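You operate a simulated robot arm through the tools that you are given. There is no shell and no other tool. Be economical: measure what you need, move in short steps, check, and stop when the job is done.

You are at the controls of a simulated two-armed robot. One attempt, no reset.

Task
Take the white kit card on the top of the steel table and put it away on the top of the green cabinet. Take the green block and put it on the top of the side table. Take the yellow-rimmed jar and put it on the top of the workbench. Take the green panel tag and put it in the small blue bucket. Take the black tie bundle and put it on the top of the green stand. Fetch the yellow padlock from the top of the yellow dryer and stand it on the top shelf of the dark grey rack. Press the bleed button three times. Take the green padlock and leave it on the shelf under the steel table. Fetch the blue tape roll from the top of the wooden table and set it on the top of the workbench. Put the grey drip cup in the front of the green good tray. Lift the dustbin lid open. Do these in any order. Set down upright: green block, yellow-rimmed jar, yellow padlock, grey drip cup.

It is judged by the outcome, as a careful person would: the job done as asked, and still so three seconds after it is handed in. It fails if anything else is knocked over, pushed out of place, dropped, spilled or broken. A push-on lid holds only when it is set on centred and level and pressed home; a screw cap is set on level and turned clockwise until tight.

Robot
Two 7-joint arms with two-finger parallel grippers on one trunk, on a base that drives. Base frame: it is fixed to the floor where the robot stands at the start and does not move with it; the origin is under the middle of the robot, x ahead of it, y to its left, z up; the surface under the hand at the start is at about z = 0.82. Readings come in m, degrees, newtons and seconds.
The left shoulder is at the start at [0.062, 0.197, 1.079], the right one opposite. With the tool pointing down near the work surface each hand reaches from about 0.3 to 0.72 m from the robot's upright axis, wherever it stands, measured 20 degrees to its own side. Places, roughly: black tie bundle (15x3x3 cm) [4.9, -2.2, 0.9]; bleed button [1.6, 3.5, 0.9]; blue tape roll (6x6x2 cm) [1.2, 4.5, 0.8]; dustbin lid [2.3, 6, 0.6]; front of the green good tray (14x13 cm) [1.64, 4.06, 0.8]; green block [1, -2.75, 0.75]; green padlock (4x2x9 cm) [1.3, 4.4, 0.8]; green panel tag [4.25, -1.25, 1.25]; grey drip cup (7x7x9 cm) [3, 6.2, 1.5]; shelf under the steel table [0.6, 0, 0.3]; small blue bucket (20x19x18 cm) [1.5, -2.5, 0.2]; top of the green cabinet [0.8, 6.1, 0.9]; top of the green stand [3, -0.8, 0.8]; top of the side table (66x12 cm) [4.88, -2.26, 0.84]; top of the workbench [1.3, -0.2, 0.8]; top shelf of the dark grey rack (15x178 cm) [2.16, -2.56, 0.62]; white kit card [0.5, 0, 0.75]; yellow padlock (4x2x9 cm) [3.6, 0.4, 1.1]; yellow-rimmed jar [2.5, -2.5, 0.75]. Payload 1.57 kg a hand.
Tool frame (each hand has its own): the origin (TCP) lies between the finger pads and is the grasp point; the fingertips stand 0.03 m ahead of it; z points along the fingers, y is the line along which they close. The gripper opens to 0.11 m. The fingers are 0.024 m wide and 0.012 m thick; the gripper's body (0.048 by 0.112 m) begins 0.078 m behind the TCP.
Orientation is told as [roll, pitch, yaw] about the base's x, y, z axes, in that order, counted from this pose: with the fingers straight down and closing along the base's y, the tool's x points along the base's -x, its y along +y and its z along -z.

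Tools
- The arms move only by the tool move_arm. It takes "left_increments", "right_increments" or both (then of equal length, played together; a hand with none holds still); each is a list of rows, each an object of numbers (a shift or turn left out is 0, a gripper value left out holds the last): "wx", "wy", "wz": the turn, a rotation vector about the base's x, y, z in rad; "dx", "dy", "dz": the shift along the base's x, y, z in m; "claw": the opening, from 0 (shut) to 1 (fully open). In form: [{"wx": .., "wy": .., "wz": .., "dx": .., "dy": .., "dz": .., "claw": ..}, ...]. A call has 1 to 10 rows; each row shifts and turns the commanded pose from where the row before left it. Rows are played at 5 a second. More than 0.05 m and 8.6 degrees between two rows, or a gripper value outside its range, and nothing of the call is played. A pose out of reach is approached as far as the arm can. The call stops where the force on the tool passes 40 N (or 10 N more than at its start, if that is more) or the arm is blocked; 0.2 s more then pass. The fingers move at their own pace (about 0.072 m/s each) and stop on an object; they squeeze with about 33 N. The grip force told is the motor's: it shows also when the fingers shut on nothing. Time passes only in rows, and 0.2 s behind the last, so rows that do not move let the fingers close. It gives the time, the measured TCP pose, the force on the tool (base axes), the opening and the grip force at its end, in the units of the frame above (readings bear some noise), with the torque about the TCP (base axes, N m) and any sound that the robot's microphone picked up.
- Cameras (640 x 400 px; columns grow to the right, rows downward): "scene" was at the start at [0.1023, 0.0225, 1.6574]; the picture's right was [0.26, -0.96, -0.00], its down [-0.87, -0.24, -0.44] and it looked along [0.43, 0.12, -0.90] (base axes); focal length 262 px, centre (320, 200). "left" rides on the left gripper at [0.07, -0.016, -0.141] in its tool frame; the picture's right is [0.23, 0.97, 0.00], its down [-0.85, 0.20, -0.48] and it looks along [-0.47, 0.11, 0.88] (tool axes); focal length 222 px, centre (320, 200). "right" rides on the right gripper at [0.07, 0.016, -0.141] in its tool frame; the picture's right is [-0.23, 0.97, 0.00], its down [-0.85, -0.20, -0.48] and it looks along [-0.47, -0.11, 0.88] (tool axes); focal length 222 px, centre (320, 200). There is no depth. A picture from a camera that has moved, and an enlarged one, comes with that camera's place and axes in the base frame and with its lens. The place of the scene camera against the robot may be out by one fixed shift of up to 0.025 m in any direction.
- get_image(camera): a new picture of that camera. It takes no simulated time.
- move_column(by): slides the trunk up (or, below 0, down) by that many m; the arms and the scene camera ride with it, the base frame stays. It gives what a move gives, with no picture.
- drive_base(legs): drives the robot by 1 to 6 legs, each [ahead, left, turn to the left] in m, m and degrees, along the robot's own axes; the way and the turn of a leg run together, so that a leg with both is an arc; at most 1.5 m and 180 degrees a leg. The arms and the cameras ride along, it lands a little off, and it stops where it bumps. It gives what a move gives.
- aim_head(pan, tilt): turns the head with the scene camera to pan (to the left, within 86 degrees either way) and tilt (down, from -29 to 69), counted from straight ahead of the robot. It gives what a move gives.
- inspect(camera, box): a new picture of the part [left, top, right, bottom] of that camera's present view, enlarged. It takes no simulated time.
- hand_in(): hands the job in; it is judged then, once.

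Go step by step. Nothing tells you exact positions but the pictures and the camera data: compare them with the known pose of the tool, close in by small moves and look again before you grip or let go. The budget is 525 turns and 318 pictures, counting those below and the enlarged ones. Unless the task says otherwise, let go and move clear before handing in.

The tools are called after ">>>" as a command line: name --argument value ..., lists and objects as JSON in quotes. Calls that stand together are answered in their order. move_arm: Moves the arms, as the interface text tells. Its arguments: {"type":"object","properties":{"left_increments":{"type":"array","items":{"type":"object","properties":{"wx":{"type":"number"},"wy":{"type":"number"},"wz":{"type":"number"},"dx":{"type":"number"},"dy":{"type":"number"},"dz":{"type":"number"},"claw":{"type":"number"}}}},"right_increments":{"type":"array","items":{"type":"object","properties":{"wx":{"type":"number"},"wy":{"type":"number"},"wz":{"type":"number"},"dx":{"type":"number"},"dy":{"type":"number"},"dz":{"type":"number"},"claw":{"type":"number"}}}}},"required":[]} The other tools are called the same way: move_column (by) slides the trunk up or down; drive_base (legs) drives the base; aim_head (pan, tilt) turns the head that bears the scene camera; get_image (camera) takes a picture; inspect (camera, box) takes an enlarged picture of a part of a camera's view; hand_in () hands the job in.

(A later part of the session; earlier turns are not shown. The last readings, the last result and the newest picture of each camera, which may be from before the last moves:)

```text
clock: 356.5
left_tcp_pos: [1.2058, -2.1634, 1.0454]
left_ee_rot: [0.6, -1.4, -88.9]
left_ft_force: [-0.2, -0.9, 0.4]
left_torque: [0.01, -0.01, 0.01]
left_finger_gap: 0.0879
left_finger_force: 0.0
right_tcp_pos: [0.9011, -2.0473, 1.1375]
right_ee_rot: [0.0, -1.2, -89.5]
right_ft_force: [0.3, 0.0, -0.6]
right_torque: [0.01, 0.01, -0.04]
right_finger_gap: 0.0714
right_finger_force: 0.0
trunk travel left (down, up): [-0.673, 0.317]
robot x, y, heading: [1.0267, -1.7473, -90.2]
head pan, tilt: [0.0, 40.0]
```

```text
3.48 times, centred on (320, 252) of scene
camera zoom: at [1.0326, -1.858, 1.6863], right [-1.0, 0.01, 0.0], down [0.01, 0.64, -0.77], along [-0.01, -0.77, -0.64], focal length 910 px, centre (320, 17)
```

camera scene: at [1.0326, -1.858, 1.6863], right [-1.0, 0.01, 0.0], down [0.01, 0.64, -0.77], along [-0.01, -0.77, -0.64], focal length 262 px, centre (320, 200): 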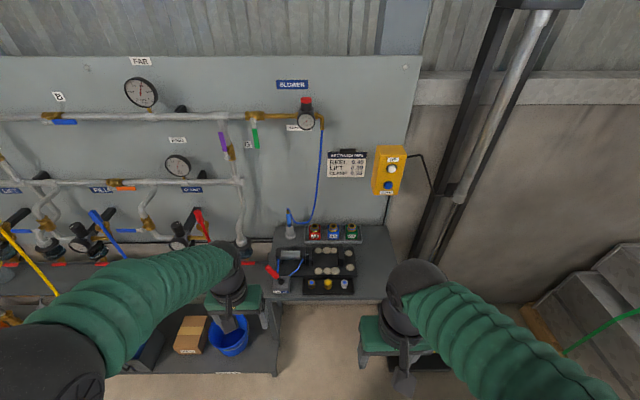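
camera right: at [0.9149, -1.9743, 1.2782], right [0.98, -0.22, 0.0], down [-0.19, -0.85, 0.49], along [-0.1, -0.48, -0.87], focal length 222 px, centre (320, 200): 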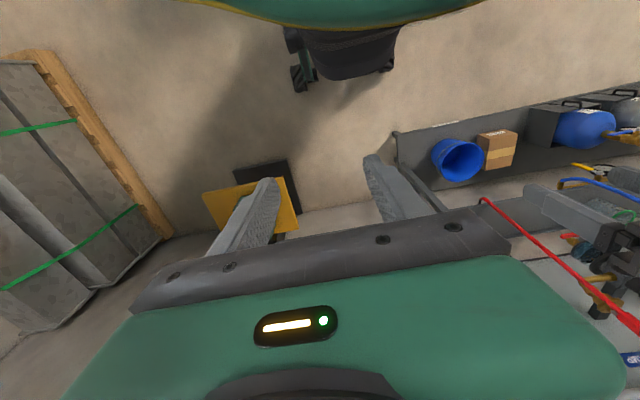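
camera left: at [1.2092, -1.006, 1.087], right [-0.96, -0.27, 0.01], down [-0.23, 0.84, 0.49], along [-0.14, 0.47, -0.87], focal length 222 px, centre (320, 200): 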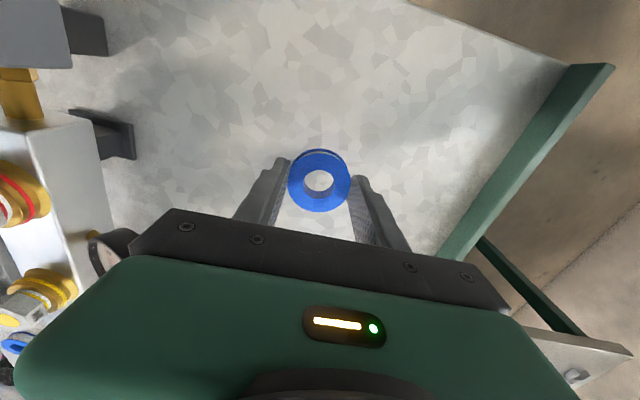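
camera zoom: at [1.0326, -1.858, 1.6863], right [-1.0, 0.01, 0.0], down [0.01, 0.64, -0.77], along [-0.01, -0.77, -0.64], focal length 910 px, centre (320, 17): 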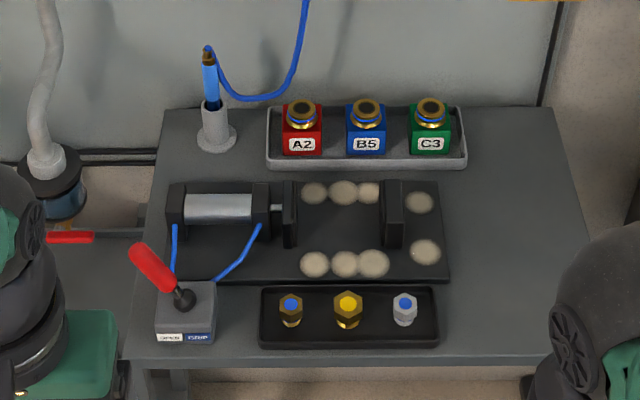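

The green block (C3, with a fitting on top) sits in the tray at about (0.87, -2.71). I'll tuck the left hand, drive closer and bring the right hand over it.

>>> move_arm --left_increments '[{"dy": 0.03, "dz": 0.04}, {"dy": 0.03, "dz": 0.04}, {"dy": 0.03, "dz": 0.04}]' --right_increments '[{"claw": 1}, {}, {}]'

>>> drive_base --legs '[[0.28, 0, 0]]'

>>> move_arm --right_increments '[{"dy": -0.04, "dx": -0.01}, {"dy": -0.04}, {"dy": -0.04}, {"dy": -0.04}, {"dy": -0.04}, {"dy": -0.03, "dz": -0.03}, {"dz": -0.04}]'

>>> get_image --camera "right"

>>> get_image --camera "scene"

```text
clock: 357.3
left_tcp_pos: [1.2086, -2.0679, 1.1635]
left_ee_rot: [0.6, -1.4, -89.0]
left_ft_force: [-1.0, 0.9, 1.5]
left_torque: [-0.01, 0.0, 0.02]
left_finger_gap: 0.0878
left_finger_force: 0.1
right_tcp_pos: [0.9008, -2.0451, 1.1375]
right_ee_rot: [0.0, -1.1, -89.6]
right_ft_force: [0.8, 0.7, -1.1]
right_torque: [0.03, -0.03, -0.03]
right_finger_gap: 0.1097
right_finger_force: 0.1
trunk travel left (down, up): [-0.673, 0.317]
robot x, y, heading: [1.027, -1.7461, -90.5]
head pan, tilt: [0.0, 40.0]
```

```text
clock: 359.3
left_tcp_pos: [1.2077, -2.3488, 1.1646]
left_ee_rot: [0.5, -1.5, -88.7]
left_ft_force: [-0.3, 0.6, 0.7]
left_torque: [0.0, 0.02, 0.01]
left_finger_gap: 0.088
left_finger_force: 0.1
right_tcp_pos: [0.8993, -2.3267, 1.1385]
right_ee_rot: [0.0, -1.2, -89.2]
right_ft_force: [-0.5, 0.0, 1.2]
right_torque: [0.02, 0.01, 0.02]
right_finger_gap: 0.1102
right_finger_force: 0.0
trunk travel left (down, up): [-0.673, 0.317]
robot x, y, heading: [1.0286, -2.0296, -90.4]
head pan, tilt: [0.0, 40.0]
```

```text
clock: 360.9
left_tcp_pos: [1.2079, -2.35, 1.1628]
left_ee_rot: [0.4, -1.4, -88.7]
left_ft_force: [0.4, 0.7, -0.1]
left_torque: [0.02, -0.04, 0.01]
left_finger_gap: 0.0882
left_finger_force: 0.0
right_tcp_pos: [0.8937, -2.5598, 1.064]
right_ee_rot: [-0.1, -1.1, -89.2]
right_ft_force: [0.3, -0.2, 0.4]
right_torque: [0.0, -0.01, -0.01]
right_finger_gap: 0.1098
right_finger_force: 0.1
trunk travel left (down, up): [-0.673, 0.317]
robot x, y, heading: [1.0251, -2.0309, -90.2]
head pan, tilt: [0.0, 40.0]
```

```text
159 pictures are left
camera right: at [0.9081, -2.4867, 1.2049], right [0.98, -0.21, 0.0], down [-0.19, -0.85, 0.5], along [-0.1, -0.48, -0.87], focal length 222 px, centre (320, 200)
```

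right: 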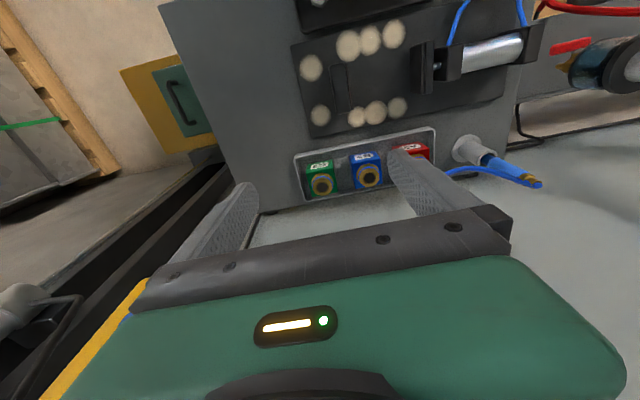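

```text
158 pictures are left
camera scene: at [1.0324, -2.1402, 1.6862], right [-1.0, 0.0, 0.0], down [0.0, 0.64, -0.76], along [0.0, -0.76, -0.64], focal length 262 px, centre (320, 200)
```

scene: 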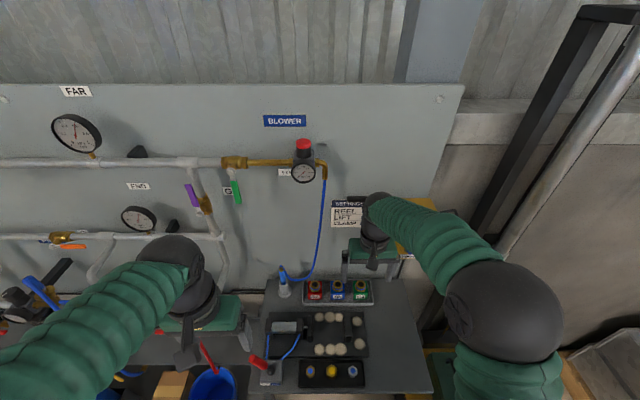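

The wrist view puts the block at about (0.874, -2.668). I'll narrow the opening to miss its neighbours and come down closer.

>>> move_arm --right_increments '[{"dx": -0.01, "dy": -0.035, "claw": 0.75}, {"dx": -0.01, "dy": -0.035}, {"dy": -0.03}, {"dz": -0.04}, {"dz": -0.04}, {"dz": -0.03}]'

>>> get_image --camera "right"

>>> inspect --camera "scene" --box '[280, 180, 440, 340]'

```text
clock: 362.3
left_tcp_pos: [1.209, -2.3486, 1.1634]
left_ee_rot: [0.5, -1.5, -88.6]
left_ft_force: [0.2, 0.0, 0.1]
left_torque: [-0.02, -0.04, -0.01]
left_finger_gap: 0.0881
left_finger_force: 0.0
right_tcp_pos: [0.8805, -2.6575, 0.9641]
right_ee_rot: [0.5, -1.2, -88.8]
right_ft_force: [30.0, 2.8, -0.1]
right_torque: [-0.39, 3.78, -0.94]
right_finger_gap: 0.0824
right_finger_force: 0.0
trunk travel left (down, up): [-0.673, 0.317]
robot x, y, heading: [1.0279, -2.0278, -90.1]
head pan, tilt: [0.0, 40.0]
stopped in row 6 (right hand): the force on the tool passed its limit at 47 N (the readings are from after the stop); the commanded pose is now the measured one
```

```text
157 pictures are left
camera right: at [0.8933, -2.584, 1.1045], right [0.98, -0.21, 0.01], down [-0.19, -0.85, 0.49], along [-0.09, -0.49, -0.87], focal length 222 px, centre (320, 200)
```

right: 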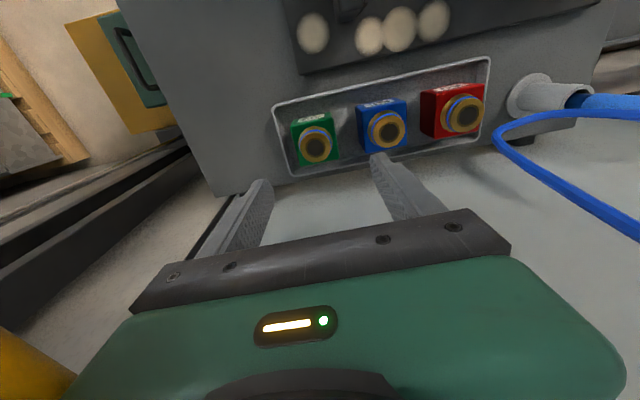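

```text
2.50 times, centred on (360, 260) of scene
camera zoom: at [1.0437, -2.1374, 1.6861], right [-1.0, 0.0, 0.01], down [0.0, 0.64, -0.77], along [-0.01, -0.77, -0.64], focal length 654 px, centre (220, 50)
```

zoom: 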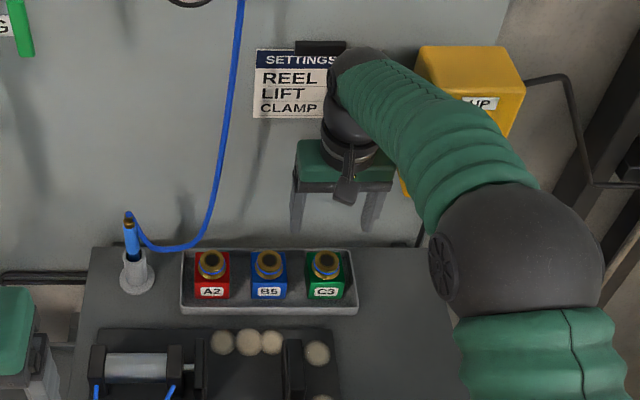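

The right forearm touched the yellow control box on the wall. I'll pull out right away and use the left hand instead, whose forearm comes from the other side.

>>> move_arm --right_increments '[{"dx": 0.012, "dz": 0.02}, {"dx": 0.005, "dz": 0.04}, {"dy": 0.03, "dz": 0.035}, {"dy": 0.045}, {"dy": 0.045}, {"dy": 0.045}, {"dy": 0.045}, {"dy": 0.045, "dz": 0.02}]'

>>> get_image --camera "scene"

```text
clock: 364.1
left_tcp_pos: [1.2073, -2.3469, 1.1651]
left_ee_rot: [0.6, -1.5, -88.6]
left_ft_force: [-0.1, -0.2, 0.6]
left_torque: [-0.05, -0.02, 0.03]
left_finger_gap: 0.088
left_finger_force: 0.1
right_tcp_pos: [0.8893, -2.4023, 1.0776]
right_ee_rot: [0.3, -1.3, -89.1]
right_ft_force: [0.2, -0.2, 0.3]
right_torque: [-0.04, 0.01, -0.01]
right_finger_gap: 0.0825
right_finger_force: 0.0
trunk travel left (down, up): [-0.673, 0.317]
robot x, y, heading: [1.0219, -2.0282, -90.3]
head pan, tilt: [0.0, 40.0]
```

```text
155 pictures are left
camera scene: at [1.0344, -2.134, 1.6866], right [-1.0, 0.0, 0.0], down [0.0, 0.64, -0.77], along [0.0, -0.77, -0.64], focal length 262 px, centre (320, 200)
```

scene: 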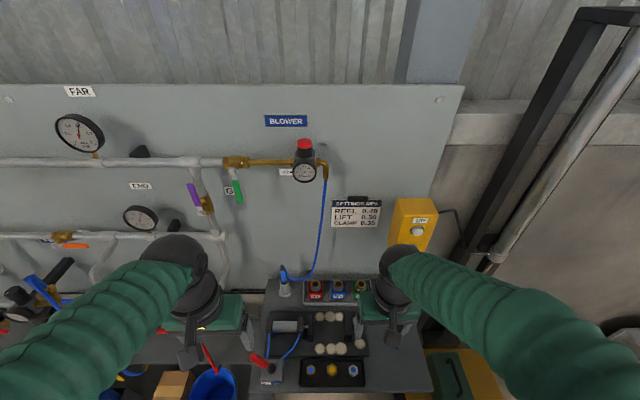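

>>> move_arm --right_increments '[{"dy": 0.045}, {"dy": 0.045, "dz": 0.02}, {"dz": 0.03}]'

>>> drive_base --legs '[[0, -0.16, 0]]'

>>> move_arm --left_increments '[{"dx": -0.025, "dy": -0.03, "claw": 0.75}, {"dx": -0.025, "dy": -0.035}, {"dx": -0.025, "dy": -0.035}, {"dx": -0.025, "dy": -0.035}, {"dx": -0.025, "dy": -0.035}, {"dx": -0.025, "dy": -0.035}]'

>>> get_image --camera "left"

>>> get_image --camera "scene"

```text
clock: 364.9
left_tcp_pos: [1.206, -2.3498, 1.1629]
left_ee_rot: [0.7, -1.4, -88.5]
left_ft_force: [-0.1, -1.6, -0.2]
left_torque: [0.01, 0.02, 0.0]
left_finger_gap: 0.0881
left_finger_force: 0.0
right_tcp_pos: [0.8909, -2.3133, 1.1274]
right_ee_rot: [0.2, -0.9, -89.1]
right_ft_force: [-0.2, -0.8, -0.1]
right_torque: [-0.01, 0.05, -0.02]
right_finger_gap: 0.0823
right_finger_force: 0.1
trunk travel left (down, up): [-0.673, 0.317]
robot x, y, heading: [1.0241, -2.0303, -90.0]
head pan, tilt: [0.0, 40.0]
```

```text
clock: 366.3
left_tcp_pos: [1.062, -2.3491, 1.1606]
left_ee_rot: [0.0, -1.3, -88.5]
left_ft_force: [0.9, 0.0, 0.5]
left_torque: [-0.02, 0.0, 0.0]
left_finger_gap: 0.0879
left_finger_force: 0.0
right_tcp_pos: [0.749, -2.3121, 1.129]
right_ee_rot: [-0.5, -0.8, -89.1]
right_ft_force: [0.3, -0.5, 0.6]
right_torque: [0.02, 0.01, 0.01]
right_finger_gap: 0.0823
right_finger_force: 0.1
trunk travel left (down, up): [-0.673, 0.317]
robot x, y, heading: [0.8642, -2.0295, -90.3]
head pan, tilt: [0.0, 40.0]
```

```text
clock: 367.7
left_tcp_pos: [0.8997, -2.5587, 1.1663]
left_ee_rot: [0.8, -1.3, -88.6]
left_ft_force: [-0.3, 0.5, 0.0]
left_torque: [0.0, 0.05, 0.03]
left_finger_gap: 0.0825
left_finger_force: 0.1
right_tcp_pos: [0.7369, -2.3162, 1.1266]
right_ee_rot: [0.3, -0.8, -89.0]
right_ft_force: [0.5, 0.4, -0.6]
right_torque: [0.0, 0.02, 0.03]
right_finger_gap: 0.0822
right_finger_force: 0.1
trunk travel left (down, up): [-0.673, 0.317]
robot x, y, heading: [0.8678, -2.0274, -90.4]
head pan, tilt: [0.0, 40.0]
```

```text
154 pictures are left
camera left: at [0.8801, -2.4855, 1.3061], right [0.97, 0.25, 0.01], down [0.22, -0.84, 0.5], along [0.13, -0.48, -0.87], focal length 222 px, centre (320, 200)
```

left: 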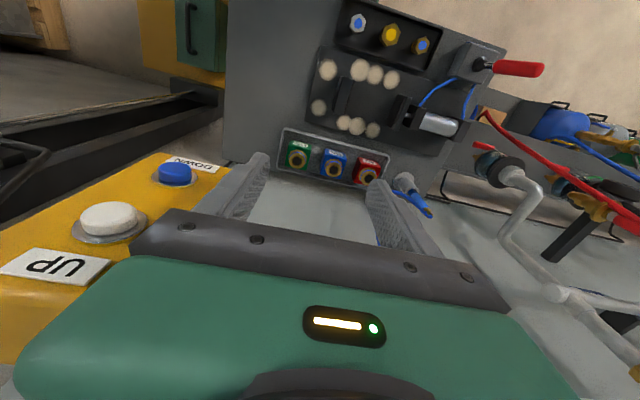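

```text
153 pictures are left
camera scene: at [0.8779, -2.1416, 1.686], right [-1.0, 0.0, 0.0], down [0.0, 0.65, -0.76], along [0.0, -0.76, -0.65], focal length 262 px, centre (320, 200)
```

scene: 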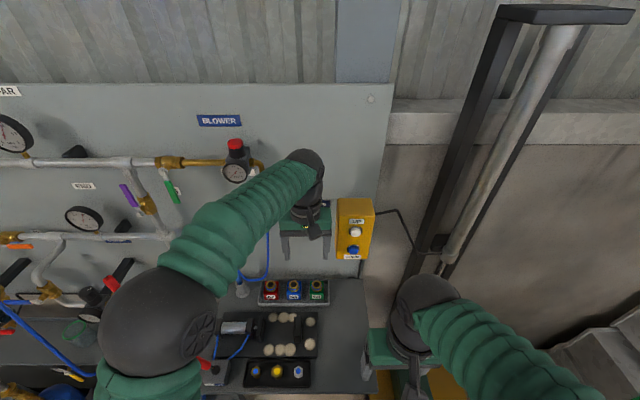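

The control box sits right beside the block, so I'll tilt the left hand forward about 40° to keep wrist and gripper clear of it.

>>> move_arm --left_increments '[{"dy": 0.03, "wx": -0.14}, {"dy": 0.02, "wx": -0.14}, {"wx": -0.14, "dz": -0.03}, {"wx": -0.14, "dz": -0.04}, {"wx": -0.14, "dz": -0.04}]'

>>> get_image --camera "left"

>>> get_image --camera "scene"

```text
clock: 368.9
left_tcp_pos: [0.8962, -2.5032, 1.0509]
left_ee_rot: [-0.3, -41.3, -88.1]
left_ft_force: [-0.5, -0.3, -0.8]
left_torque: [0.0, 0.02, -0.03]
left_finger_gap: 0.0827
left_finger_force: 0.1
right_tcp_pos: [0.7314, -2.3135, 1.1276]
right_ee_rot: [0.5, -0.9, -89.1]
right_ft_force: [1.4, 0.5, -0.1]
right_torque: [0.02, -0.04, -0.02]
right_finger_gap: 0.0823
right_finger_force: 0.1
trunk travel left (down, up): [-0.673, 0.317]
robot x, y, heading: [0.868, -2.0254, -90.2]
head pan, tilt: [0.0, 40.0]
```

```text
152 pictures are left
camera left: at [0.8771, -2.3578, 1.1122], right [0.97, 0.2, -0.15], down [0.21, -0.32, 0.92], along [0.13, -0.93, -0.35], focal length 222 px, centre (320, 200)
```

left: 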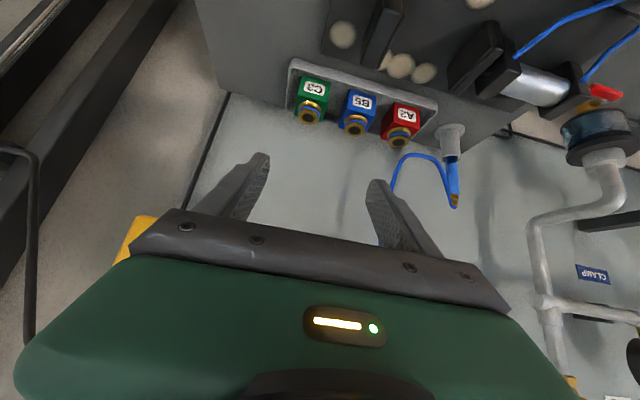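

```text
151 pictures are left
camera scene: at [0.876, -2.1382, 1.6863], right [-1.0, 0.0, 0.0], down [0.0, 0.64, -0.77], along [0.0, -0.77, -0.64], focal length 262 px, centre (320, 200)
```

scene: 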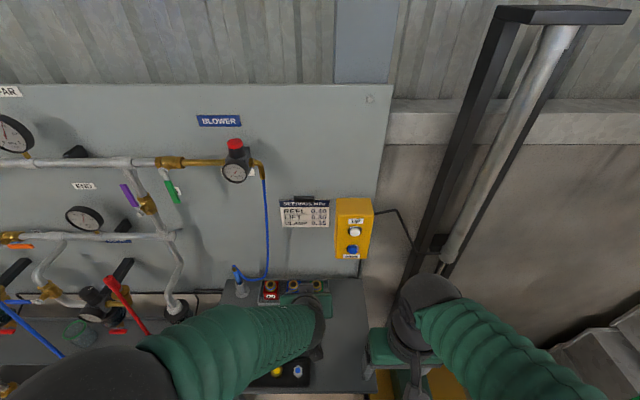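

>>> move_arm --left_increments '[{"dx": -0.01, "dy": -0.025, "dz": -0.04, "claw": 0.68}, {"dx": -0.008, "dy": -0.025, "dz": -0.04}, {"dy": -0.025, "dz": -0.035}, {"dy": -0.02, "dz": -0.03}]'

>>> get_image --camera "left"

>>> inspect --camera "scene" --box '[220, 260, 360, 390]'

```text
clock: 369.9
left_tcp_pos: [0.8795, -2.6009, 0.9088]
left_ee_rot: [-0.4, -41.5, -88.0]
left_ft_force: [0.6, -0.4, 0.4]
left_torque: [-0.01, 0.02, -0.01]
left_finger_gap: 0.075
left_finger_force: 0.1
right_tcp_pos: [0.7321, -2.3127, 1.1269]
right_ee_rot: [0.5, -0.9, -89.1]
right_ft_force: [0.3, 0.2, 0.0]
right_torque: [0.05, 0.02, 0.01]
right_finger_gap: 0.0823
right_finger_force: 0.1
trunk travel left (down, up): [-0.673, 0.317]
robot x, y, heading: [0.8681, -2.0255, -90.1]
head pan, tilt: [0.0, 40.0]
```

```text
150 pictures are left
camera left: at [0.8592, -2.4566, 0.9677], right [0.97, 0.2, -0.16], down [0.21, -0.32, 0.92], along [0.13, -0.93, -0.35], focal length 222 px, centre (320, 200)
```

left: 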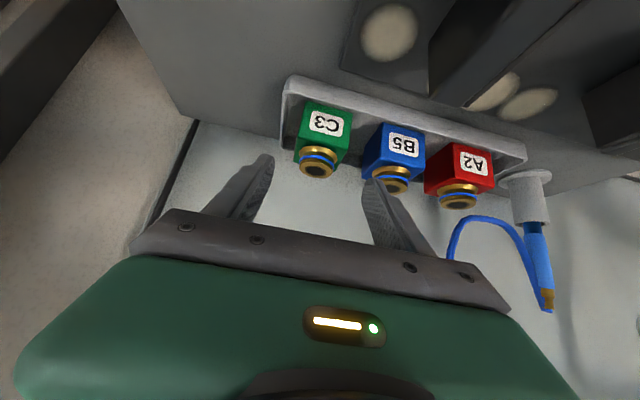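

```text
3.08 times, centred on (290, 325) of scene
camera zoom: at [0.8769, -2.1401, 1.686], right [-1.0, 0.0, 0.0], down [0.0, 0.64, -0.76], along [0.0, -0.76, -0.64], focal length 805 px, centre (412, -185)
```

zoom: 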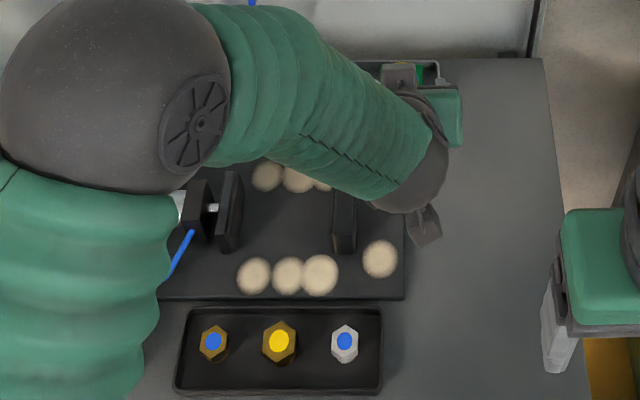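

The block's centre is about (0.878, -2.67), body z 0.785–0.835. Moving in with the fingers straddling it above the tray wall.

>>> move_arm --left_increments '[{"dy": -0.015, "dz": -0.025, "dx": -0.002}, {"dy": -0.015, "dz": -0.022}, {"dy": -0.012, "dz": -0.016}, {"dy": -0.012, "dz": -0.014}]'

>>> get_image --camera "left"

```text
clock: 370.7
left_tcp_pos: [0.8739, -2.6379, 0.8524]
left_ee_rot: [-0.8, -41.9, -88.2]
left_ft_force: [-1.7, 0.8, 2.3]
left_torque: [0.04, -0.08, 0.07]
left_finger_gap: 0.0735
left_finger_force: 0.0
right_tcp_pos: [0.7343, -2.3089, 1.1282]
right_ee_rot: [0.3, -1.1, -89.1]
right_ft_force: [0.6, -0.1, -0.4]
right_torque: [0.0, 0.04, 0.0]
right_finger_gap: 0.0824
right_finger_force: 0.1
trunk travel left (down, up): [-0.673, 0.317]
robot x, y, heading: [0.8695, -2.0306, -90.1]
head pan, tilt: [0.0, 40.0]
stopped in row 4 (left hand): the force on the tool passed its limit at 57 N (the readings are from after the stop); the commanded pose is now the measured one
```

```text
148 pictures are left
camera left: at [0.8541, -2.4919, 0.9104], right [0.97, 0.19, -0.16], down [0.22, -0.31, 0.93], along [0.13, -0.93, -0.34], focal length 222 px, centre (320, 200)
```

left: 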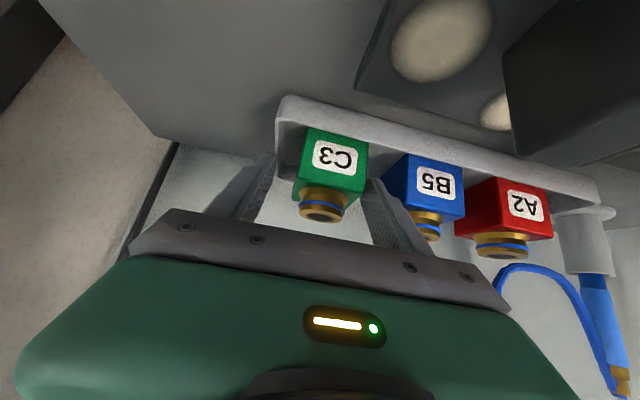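

Something touched with the fingertips near the tray's end wall. I'll lift slightly, centre in x, and slide further over the block at this height.

>>> move_arm --left_increments '[{"dz": 0.006}, {"dx": 0.004, "dy": -0.01}, {"dy": -0.01}, {}]'

>>> inspect --camera "left" --box '[200, 80, 480, 260]'

```text
clock: 371.7
left_tcp_pos: [0.8785, -2.6608, 0.8568]
left_ee_rot: [-0.7, -41.7, -88.2]
left_ft_force: [0.6, -0.6, -0.2]
left_torque: [-0.02, -0.01, 0.0]
left_finger_gap: 0.0746
left_finger_force: 0.1
right_tcp_pos: [0.7336, -2.3125, 1.1282]
right_ee_rot: [0.3, -1.0, -89.1]
right_ft_force: [0.0, 0.2, -0.2]
right_torque: [0.0, 0.01, -0.01]
right_finger_gap: 0.0826
right_finger_force: 0.1
trunk travel left (down, up): [-0.673, 0.317]
robot x, y, heading: [0.8685, -2.0262, -90.4]
head pan, tilt: [0.0, 40.0]
```

```text
2.22 times, centred on (340, 170) of left
camera zoom: at [0.8587, -2.5156, 0.9145], right [0.97, 0.19, -0.16], down [0.21, -0.32, 0.92], along [0.13, -0.93, -0.35], focal length 494 px, centre (276, 267)
```

zoom: 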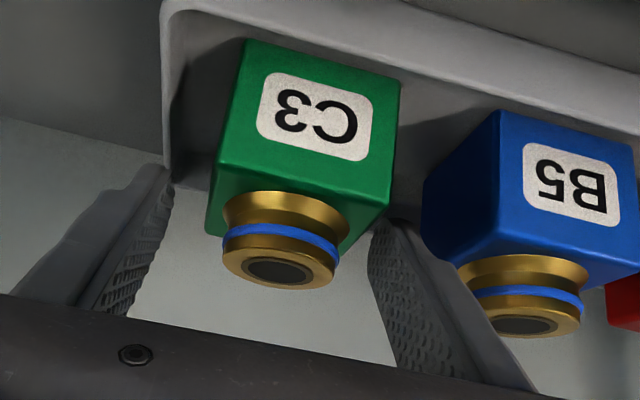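

>>> move_arm --left_increments '[{"dx": 0.003, "claw": 0.55}, {}, {"dz": -0.007}, {"dz": -0.007}, {"dz": -0.006}]'

>>> inspect --camera "left" --box '[200, 80, 480, 260]'

```text
clock: 372.9
left_tcp_pos: [0.8796, -2.6598, 0.8361]
left_ee_rot: [-0.6, -41.7, -88.1]
left_ft_force: [-0.6, -0.3, 0.1]
left_torque: [0.0, -0.01, -0.03]
left_finger_gap: 0.0605
left_finger_force: 0.0
right_tcp_pos: [0.7331, -2.3109, 1.1266]
right_ee_rot: [0.3, -1.0, -89.1]
right_ft_force: [0.9, 0.0, 0.1]
right_torque: [-0.05, -0.01, -0.01]
right_finger_gap: 0.0825
right_finger_force: 0.1
trunk travel left (down, up): [-0.673, 0.317]
robot x, y, heading: [0.8703, -2.0286, -90.2]
head pan, tilt: [0.0, 40.0]
```

```text
2.22 times, centred on (340, 170) of left
camera zoom: at [0.8613, -2.515, 0.895], right [0.97, 0.19, -0.16], down [0.22, -0.31, 0.92], along [0.13, -0.93, -0.35], focal length 494 px, centre (276, 267)
```

zoom: 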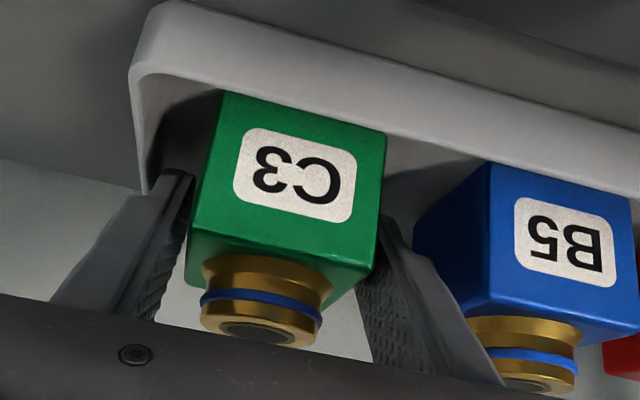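

Both fingers now flank the block inside the tray. Closing.

>>> move_arm --left_increments '[{"claw": 0.3}, {"claw": 0.0}, {}, {}]'

>>> move_arm --left_increments '[{"dz": 0.02}, {"dz": 0.03}, {"dz": 0.04, "dy": 0.01}, {"dz": 0.03, "dy": 0.03}, {"dy": 0.045}, {"dy": 0.045}]'

>>> get_image --camera "left"

>>> get_image --camera "scene"

```text
clock: 373.9
left_tcp_pos: [0.8804, -2.6607, 0.8368]
left_ee_rot: [-0.5, -41.7, -88.2]
left_ft_force: [-0.8, -0.7, 1.6]
left_torque: [0.03, -0.07, -0.01]
left_finger_gap: 0.05
left_finger_force: 33.2
right_tcp_pos: [0.7327, -2.3127, 1.1282]
right_ee_rot: [0.4, -1.0, -89.1]
right_ft_force: [-0.1, -0.8, 0.4]
right_torque: [-0.01, 0.03, -0.01]
right_finger_gap: 0.0826
right_finger_force: 0.0
trunk travel left (down, up): [-0.673, 0.317]
robot x, y, heading: [0.8687, -2.0266, -90.4]
head pan, tilt: [0.0, 40.0]
```

```text
clock: 375.3
left_tcp_pos: [0.8788, -2.5279, 0.957]
left_ee_rot: [-0.6, -41.8, -88.2]
left_ft_force: [-0.7, 0.1, -2.0]
left_torque: [-0.01, 0.01, 0.03]
left_finger_gap: 0.0498
left_finger_force: 33.3
right_tcp_pos: [0.7331, -2.3105, 1.1269]
right_ee_rot: [0.4, -1.0, -89.1]
right_ft_force: [0.0, 0.7, -0.2]
right_torque: [-0.02, 0.0, -0.03]
right_finger_gap: 0.0826
right_finger_force: 0.0
trunk travel left (down, up): [-0.673, 0.317]
robot x, y, heading: [0.8649, -2.0257, -90.2]
head pan, tilt: [0.0, 40.0]
```

```text
145 pictures are left
camera left: at [0.8592, -2.3824, 1.0153], right [0.97, 0.19, -0.16], down [0.21, -0.31, 0.93], along [0.13, -0.93, -0.34], focal length 222 px, centre (320, 200)
```

left: 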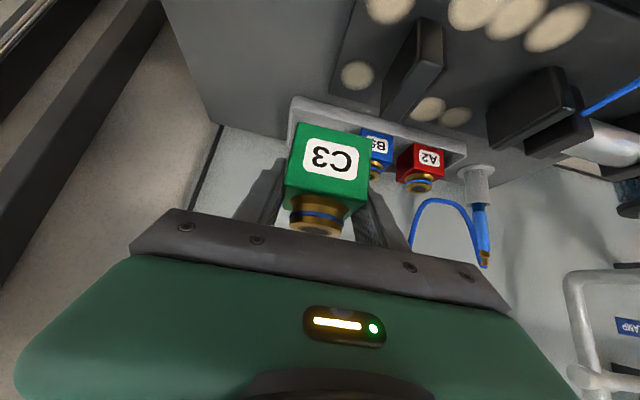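

```text
144 pictures are left
camera scene: at [0.8765, -2.1378, 1.6863], right [-1.0, 0.0, 0.0], down [0.0, 0.64, -0.77], along [0.0, -0.77, -0.64], focal length 262 px, centre (320, 200)
```

scene: 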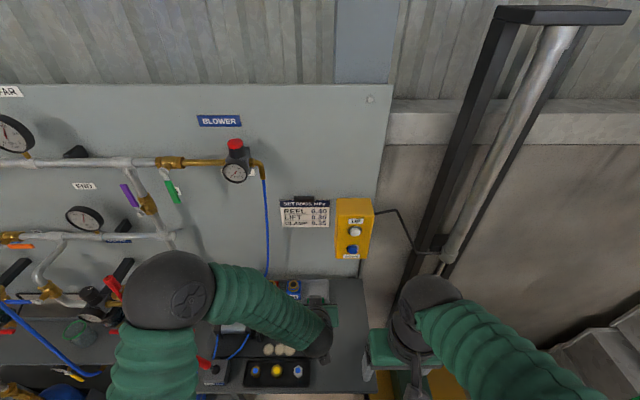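

The block is held. I'll raise it, back off and move east to look at the yellow-rimmed jar on the rack.

>>> move_arm --left_increments '[{"dz": 0.04}, {"dz": 0.04}, {"dz": 0.03, "dy": 0.02}]'

>>> drive_base --legs '[[-0.3, 0, 0], [0, 0.85, 0], [0, 0.85, 0]]'

>>> aim_head --pan 0 --tilt 40

>>> get_image --camera "scene"

```text
clock: 376.1
left_tcp_pos: [0.8822, -2.5075, 1.0663]
left_ee_rot: [-0.7, -41.8, -88.1]
left_ft_force: [-0.1, 0.0, -1.8]
left_torque: [0.0, 0.03, -0.04]
left_finger_gap: 0.05
left_finger_force: 33.1
right_tcp_pos: [0.7325, -2.3114, 1.1277]
right_ee_rot: [0.3, -1.1, -89.1]
right_ft_force: [-0.6, -0.7, -0.5]
right_torque: [-0.03, -0.03, 0.01]
right_finger_gap: 0.0823
right_finger_force: 0.0
trunk travel left (down, up): [-0.673, 0.317]
robot x, y, heading: [0.8694, -2.0286, -90.4]
head pan, tilt: [0.0, 40.0]
```

```text
clock: 386.4
left_tcp_pos: [2.5663, -2.2314, 1.0657]
left_ee_rot: [-0.4, -41.7, -89.6]
left_ft_force: [-0.4, -0.3, -2.9]
left_torque: [-0.03, 0.02, -0.01]
left_finger_gap: 0.0497
left_finger_force: 33.2
right_tcp_pos: [2.4203, -2.0302, 1.1264]
right_ee_rot: [0.6, -1.0, -90.2]
right_ft_force: [0.2, 0.2, 0.7]
right_torque: [0.0, -0.02, -0.01]
right_finger_gap: 0.0826
right_finger_force: 0.1
trunk travel left (down, up): [-0.673, 0.317]
robot x, y, heading: [2.565, -1.7481, -91.3]
head pan, tilt: [0.0, 40.0]
```

```text
clock: 387.0
left_tcp_pos: [2.5699, -2.2304, 1.0654]
left_ee_rot: [-0.7, -41.7, -89.2]
left_ft_force: [-0.1, 0.1, -2.5]
left_torque: [-0.01, 0.01, -0.01]
left_finger_gap: 0.05
left_finger_force: 32.6
right_tcp_pos: [2.4243, -2.0304, 1.1274]
right_ee_rot: [0.4, -1.0, -90.2]
right_ft_force: [0.1, -0.3, 0.3]
right_torque: [0.0, -0.01, -0.03]
right_finger_gap: 0.0827
right_finger_force: 0.1
trunk travel left (down, up): [-0.673, 0.317]
robot x, y, heading: [2.5657, -1.7489, -91.5]
head pan, tilt: [0.0, 40.0]
```

```text
143 pictures are left
camera scene: at [2.5715, -1.86, 1.6862], right [-1.0, 0.02, 0.0], down [0.01, 0.64, -0.77], along [-0.02, -0.76, -0.64], focal length 262 px, centre (320, 200)
```

scene: 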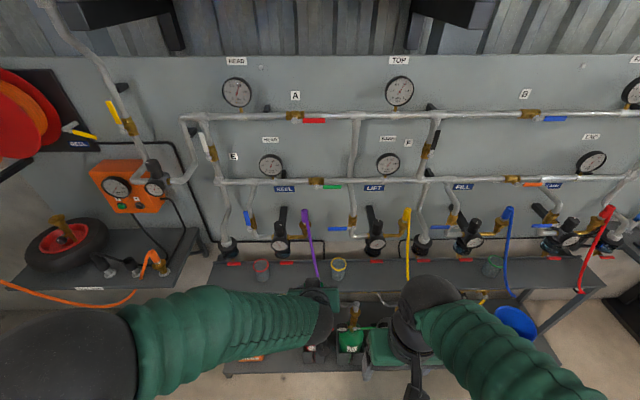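

The yellow-rimmed jar is at about (2.466, -2.557) on the rack's top shelf, next to a hanging purple handle. I'll tuck the left hand, tilt the right hand forward and approach.

>>> move_arm --left_increments '[{"dy": 0.03, "dz": 0.02}, {"dy": 0.03, "dz": 0.02}, {"dy": 0.03, "dz": 0.02}, {"dx": 0.03}, {"dx": 0.03}]' --right_increments '[{"wx": -0.14, "claw": 1}, {"wx": -0.14}, {"wx": -0.14}, {"wx": -0.14}, {"wx": -0.14}]'

>>> drive_base --legs '[[0.22, 0, 1.3]]'

>>> move_column --by -0.2

>>> get_image --camera "right"

>>> get_image --camera "scene"

```text
clock: 388.2
left_tcp_pos: [2.6235, -2.1525, 1.1406]
left_ee_rot: [-2.8, -43.1, -87.8]
left_ft_force: [0.4, -0.6, -2.1]
left_torque: [-0.06, 0.03, -0.02]
left_finger_gap: 0.0498
left_finger_force: 33.1
right_tcp_pos: [2.4729, -2.1412, 1.1319]
right_ee_rot: [0.4, -41.0, -90.2]
right_ft_force: [0.2, 0.5, -0.2]
right_torque: [-0.03, -0.03, 0.01]
right_finger_gap: 0.11
right_finger_force: 0.1
right hand out of reach, approached as far as the arm can: row 1, 2, 3, 4, 5
trunk travel left (down, up): [-0.673, 0.317]
robot x, y, heading: [2.5672, -1.747, -91.5]
head pan, tilt: [0.0, 40.0]
```

```text
clock: 389.9
left_tcp_pos: [2.6353, -2.375, 1.1425]
left_ee_rot: [-2.6, -43.5, -85.8]
left_ft_force: [-0.5, 0.4, -2.3]
left_torque: [0.02, -0.02, 0.0]
left_finger_gap: 0.0498
left_finger_force: 32.6
right_tcp_pos: [2.4797, -2.3663, 1.1309]
right_ee_rot: [0.5, -41.1, -88.8]
right_ft_force: [0.1, -0.1, 0.2]
right_torque: [0.01, 0.01, 0.01]
right_finger_gap: 0.1098
right_finger_force: 0.2
trunk travel left (down, up): [-0.673, 0.317]
robot x, y, heading: [2.5631, -1.9726, -89.6]
head pan, tilt: [0.0, 40.0]
```

```text
clock: 390.9
left_tcp_pos: [2.6091, -2.4285, 1.1453]
left_ee_rot: [-13.2, -51.9, -77.4]
left_ft_force: [0.2, -0.3, -2.5]
left_torque: [0.01, 0.03, -0.02]
left_finger_gap: 0.0498
left_finger_force: 33.2
right_tcp_pos: [2.4778, -2.3713, 1.0517]
right_ee_rot: [0.7, -41.1, -89.4]
right_ft_force: [-0.1, -0.4, 0.3]
right_torque: [0.02, 0.0, -0.02]
right_finger_gap: 0.11
right_finger_force: 0.1
trunk travel left (down, up): [-0.595, 0.395]
robot x, y, heading: [2.5635, -1.9779, -89.5]
head pan, tilt: [0.0, 40.0]
stopped: the arm was blocked; the commanded pose is now the measured one
```

```text
142 pictures are left
camera right: at [2.4887, -2.2248, 1.1125], right [0.98, -0.15, 0.16], down [-0.2, -0.34, 0.92], along [-0.09, -0.93, -0.36], focal length 222 px, centre (320, 200)
```

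right: 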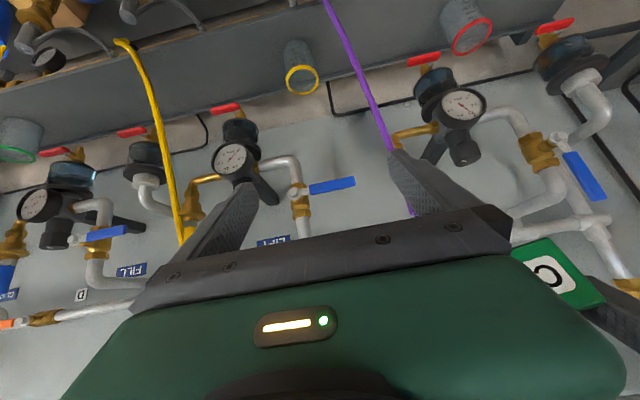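

```text
141 pictures are left
camera scene: at [2.5725, -2.0842, 1.6063], right [-1.0, -0.01, 0.0], down [0.0, 0.64, -0.77], along [0.0, -0.77, -0.64], focal length 262 px, centre (320, 200)
```

scene: 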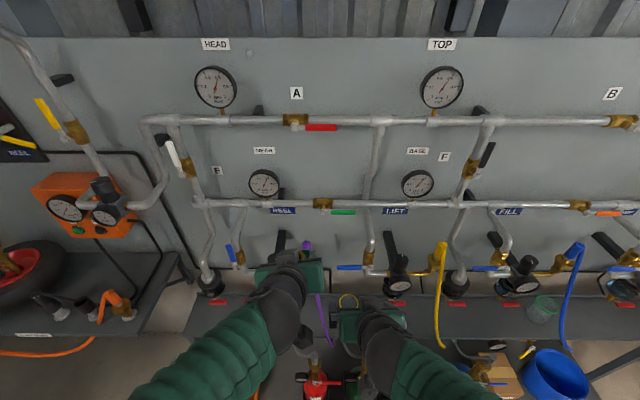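

The two hands came too close and blocked each other while lowering. I'll separate them by moving the left hand outward and up.

>>> move_arm --left_increments '[{"dx": 0.03, "dz": 0.01}, {"dx": 0.04}, {"dx": 0.04}, {"dx": 0.04}]'

>>> get_image --camera "left"

>>> get_image --camera "scene"

```text
clock: 391.9
left_tcp_pos: [2.7353, -2.4557, 1.1408]
left_ee_rot: [-12.3, -51.6, -78.1]
left_ft_force: [-0.1, 0.8, -3.3]
left_torque: [0.02, 0.02, 0.0]
left_finger_gap: 0.0496
left_finger_force: 33.5
left hand out of reach, approached as far as the arm can: row 1, 2, 3, 4
right_tcp_pos: [2.4776, -2.3703, 1.054]
right_ee_rot: [0.8, -41.0, -89.2]
right_ft_force: [-0.5, -0.4, -0.5]
right_torque: [0.02, 0.0, -0.04]
right_finger_gap: 0.1101
right_finger_force: 0.0
trunk travel left (down, up): [-0.595, 0.395]
robot x, y, heading: [2.5613, -1.971, -89.7]
head pan, tilt: [0.0, 40.0]
```

```text
140 pictures are left
camera left: at [2.7183, -2.3025, 1.1734], right [0.94, 0.17, -0.31], down [0.33, -0.13, 0.93], along [0.12, -0.98, -0.18], focal length 222 px, centre (320, 200)
```

left: 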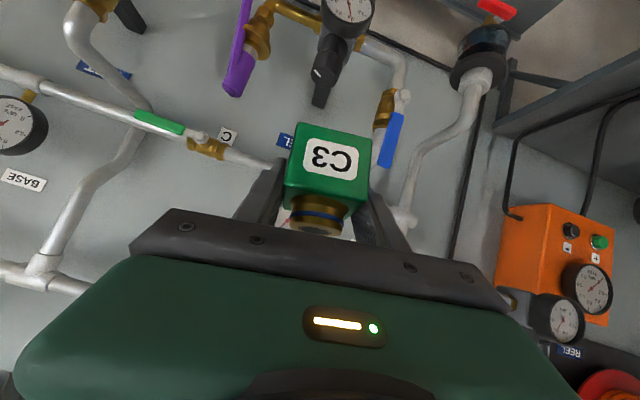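

```text
139 pictures are left
camera scene: at [2.5739, -2.084, 1.6087], right [-1.0, -0.01, 0.0], down [0.0, 0.64, -0.77], along [0.0, -0.77, -0.64], focal length 262 px, centre (320, 200)
```

scene: 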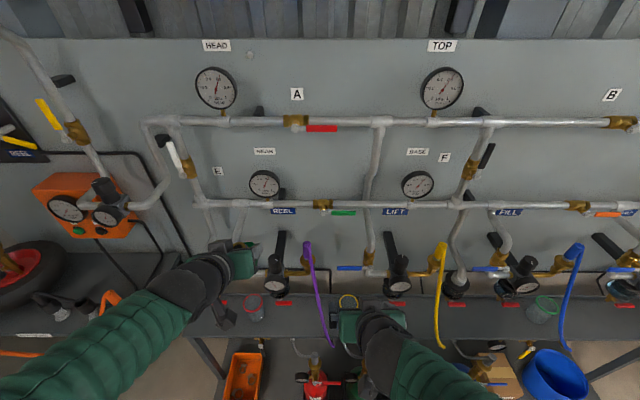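

>>> move_arm --left_increments '[{"dy": 0.04}, {"dy": 0.04}, {"dy": 0.03}]'

>>> move_column --by -0.12

>>> move_arm --right_increments '[{"dx": -0.01, "dy": -0.02, "dz": -0.035, "claw": 0.85}, {"dx": -0.009, "dy": -0.02, "dz": -0.035}, {"dy": -0.02, "dz": -0.035}]'

>>> get_image --camera "right"

>>> get_image --camera "scene"

```text
clock: 392.7
left_tcp_pos: [2.7357, -2.4526, 1.1348]
left_ee_rot: [-12.3, -51.6, -78.2]
left_ft_force: [-0.9, -0.4, -3.5]
left_torque: [-0.06, 0.0, -0.01]
left_finger_gap: 0.0498
left_finger_force: 33.3
left hand out of reach, approached as far as the arm can: row 1, 2, 3
right_tcp_pos: [2.4781, -2.3702, 1.0521]
right_ee_rot: [0.7, -40.9, -89.3]
right_ft_force: [0.3, 0.3, 0.4]
right_torque: [-0.02, -0.04, -0.03]
right_finger_gap: 0.1101
right_finger_force: 0.0
trunk travel left (down, up): [-0.595, 0.395]
robot x, y, heading: [2.5642, -1.976, -89.6]
head pan, tilt: [0.0, 40.0]
```

```text
clock: 394.2
left_tcp_pos: [2.7358, -2.4513, 1.0142]
left_ee_rot: [-12.3, -51.5, -78.1]
left_ft_force: [0.2, -0.5, -2.9]
left_torque: [0.0, 0.03, 0.03]
left_finger_gap: 0.0499
left_finger_force: 32.7
right_tcp_pos: [2.4773, -2.371, 0.9324]
right_ee_rot: [0.7, -41.0, -89.3]
right_ft_force: [0.0, 0.0, 0.8]
right_torque: [0.01, -0.01, -0.02]
right_finger_gap: 0.1099
right_finger_force: 0.0
trunk travel left (down, up): [-0.475, 0.515]
robot x, y, heading: [2.5637, -1.9732, -89.6]
head pan, tilt: [0.0, 40.0]
```

```text
clock: 395.0
left_tcp_pos: [2.733, -2.4538, 1.0131]
left_ee_rot: [-12.3, -51.5, -78.3]
left_ft_force: [-0.8, -0.6, -3.0]
left_torque: [0.01, 0.0, 0.03]
left_finger_gap: 0.0498
left_finger_force: 33.3
right_tcp_pos: [2.4599, -2.4325, 0.8302]
right_ee_rot: [0.9, -40.9, -89.4]
right_ft_force: [1.0, -0.5, 0.3]
right_torque: [-0.01, 0.04, 0.02]
right_finger_gap: 0.0934
right_finger_force: 0.1
right hand out of reach, approached as far as the arm can: row 1
trunk travel left (down, up): [-0.475, 0.515]
robot x, y, heading: [2.563, -1.97, -89.8]
head pan, tilt: [0.0, 40.0]
```

```text
138 pictures are left
camera right: at [2.4724, -2.2879, 0.8909], right [0.98, -0.15, 0.16], down [-0.2, -0.34, 0.92], along [-0.09, -0.93, -0.36], focal length 222 px, centre (320, 200)
```

right: 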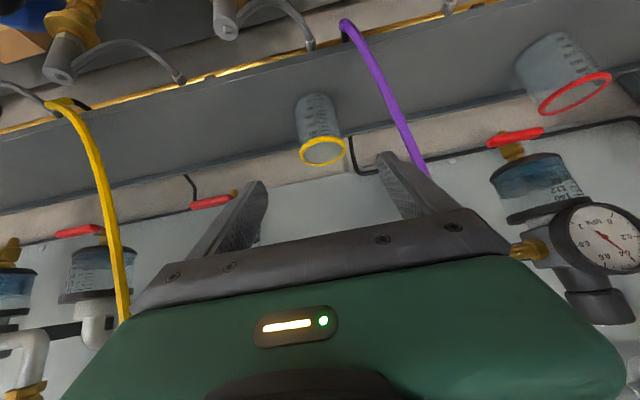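

```text
137 pictures are left
camera scene: at [2.5723, -2.0871, 1.4882], right [-1.0, -0.01, 0.0], down [0.0, 0.65, -0.76], along [0.0, -0.76, -0.65], focal length 262 px, centre (320, 200)
```

scene: 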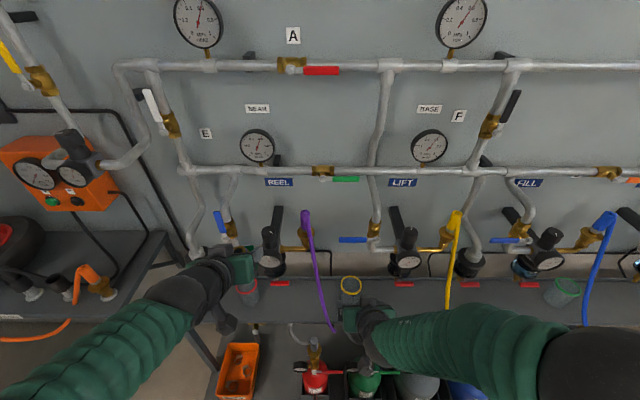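

The jar's rim is at (2.46, -2.569, 0.705). I'll advance along the finger direction around it.

>>> move_arm --right_increments '[{"dy": -0.025, "dz": -0.032}, {"dy": -0.025, "dz": -0.032}, {"dy": -0.025, "dz": -0.032}, {"dy": -0.02, "dz": -0.025}]'

>>> get_image --camera "right"

```text
clock: 396.0
left_tcp_pos: [2.7342, -2.4525, 1.0122]
left_ee_rot: [-12.3, -51.6, -78.2]
left_ft_force: [0.2, 0.2, -3.0]
left_torque: [-0.01, -0.03, -0.01]
left_finger_gap: 0.0497
left_finger_force: 33.0
right_tcp_pos: [2.4596, -2.5293, 0.708]
right_ee_rot: [0.8, -41.0, -89.2]
right_ft_force: [1.0, 1.1, -0.6]
right_torque: [0.03, -0.02, 0.0]
right_finger_gap: 0.0937
right_finger_force: 0.0
trunk travel left (down, up): [-0.475, 0.515]
robot x, y, heading: [2.5635, -1.9739, -89.6]
head pan, tilt: [0.0, 40.0]
```

```text
136 pictures are left
camera right: at [2.4717, -2.3822, 0.7701], right [0.98, -0.15, 0.16], down [-0.2, -0.34, 0.92], along [-0.09, -0.93, -0.36], focal length 222 px, centre (320, 200)
```

right: 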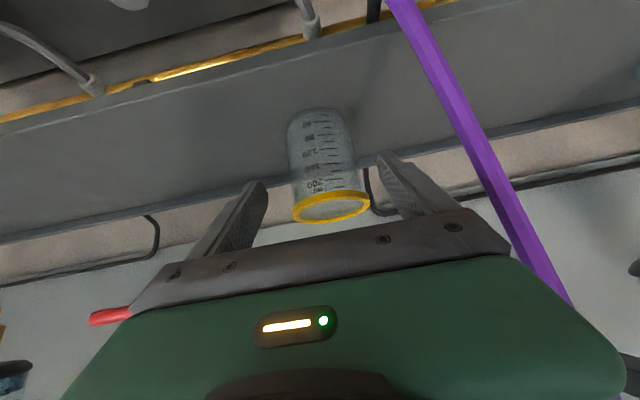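

>>> move_arm --right_increments '[{"dy": -0.016, "dz": -0.018, "dx": 0.003}, {"dy": -0.015, "dz": -0.017}, {"claw": 0.3}, {"claw": 0.0}, {}, {}]'

>>> get_image --camera "right"

```text
clock: 397.4
left_tcp_pos: [2.7343, -2.4511, 1.0144]
left_ee_rot: [-12.4, -51.6, -78.2]
left_ft_force: [0.3, 0.4, -3.2]
left_torque: [-0.04, 0.0, -0.02]
left_finger_gap: 0.0495
left_finger_force: 33.3
right_tcp_pos: [2.462, -2.5589, 0.6729]
right_ee_rot: [0.8, -41.1, -89.2]
right_ft_force: [-0.7, 0.4, 3.8]
right_torque: [-0.08, 0.16, 0.0]
right_finger_gap: 0.0641
right_finger_force: 32.9
trunk travel left (down, up): [-0.475, 0.515]
robot x, y, heading: [2.5634, -1.9769, -89.9]
head pan, tilt: [0.0, 40.0]
```

```text
135 pictures are left
camera right: at [2.4748, -2.4125, 0.7343], right [0.98, -0.15, 0.16], down [-0.2, -0.33, 0.92], along [-0.09, -0.93, -0.36], focal length 222 px, centre (320, 200)
```

right: 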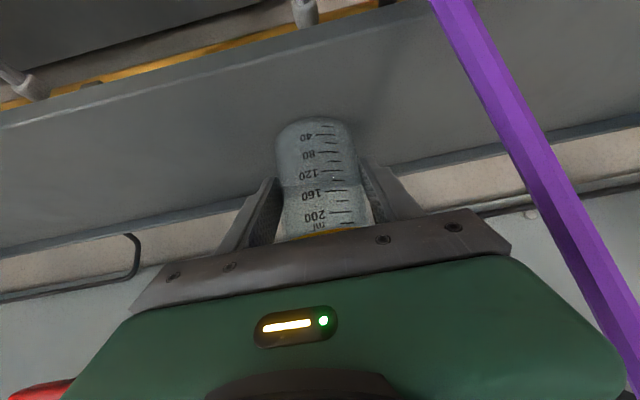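

The jar is gripped. I'll lift it straight up, then back away along my approach, keeping it level.

>>> move_arm --right_increments '[{"dz": 0.02}, {"dz": 0.03}, {"dz": 0.03, "dy": 0.01}, {"dz": 0.03, "dy": 0.02}, {"dz": 0.03, "dy": 0.03}, {"dy": 0.04}, {"dy": 0.04}]'

>>> get_image --camera "right"

>>> get_image --camera "scene"

```text
clock: 399.0
left_tcp_pos: [2.7346, -2.4509, 1.0159]
left_ee_rot: [-12.4, -51.6, -78.2]
left_ft_force: [0.0, 0.2, -3.5]
left_torque: [-0.03, 0.0, 0.04]
left_finger_gap: 0.0498
left_finger_force: 33.1
right_tcp_pos: [2.4614, -2.4217, 0.8116]
right_ee_rot: [0.6, -41.0, -89.3]
right_ft_force: [0.7, -0.2, -0.3]
right_torque: [0.0, 0.01, 0.01]
right_finger_gap: 0.0641
right_finger_force: 33.4
trunk travel left (down, up): [-0.475, 0.515]
robot x, y, heading: [2.5629, -1.9746, -89.6]
head pan, tilt: [0.0, 40.0]
```

```text
134 pictures are left
camera right: at [2.4735, -2.2762, 0.8735], right [0.98, -0.15, 0.16], down [-0.2, -0.34, 0.92], along [-0.09, -0.93, -0.36], focal length 222 px, centre (320, 200)
```

right: 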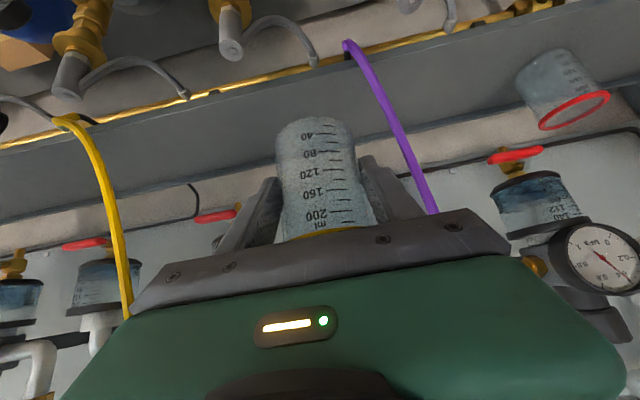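

```text
133 pictures are left
camera scene: at [2.5732, -2.0836, 1.4888], right [-1.0, -0.01, 0.0], down [0.0, 0.64, -0.77], along [0.0, -0.77, -0.64], focal length 262 px, centre (320, 200)
```

scene: 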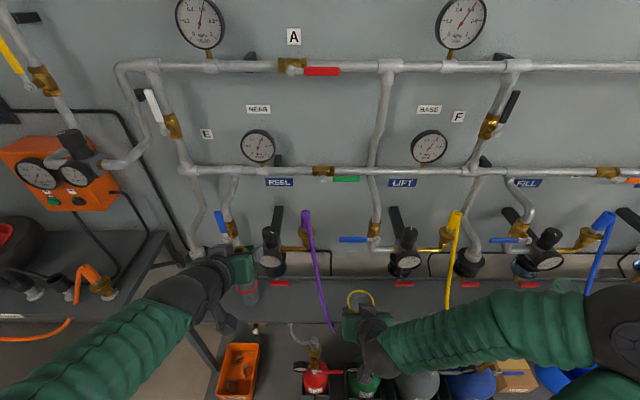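

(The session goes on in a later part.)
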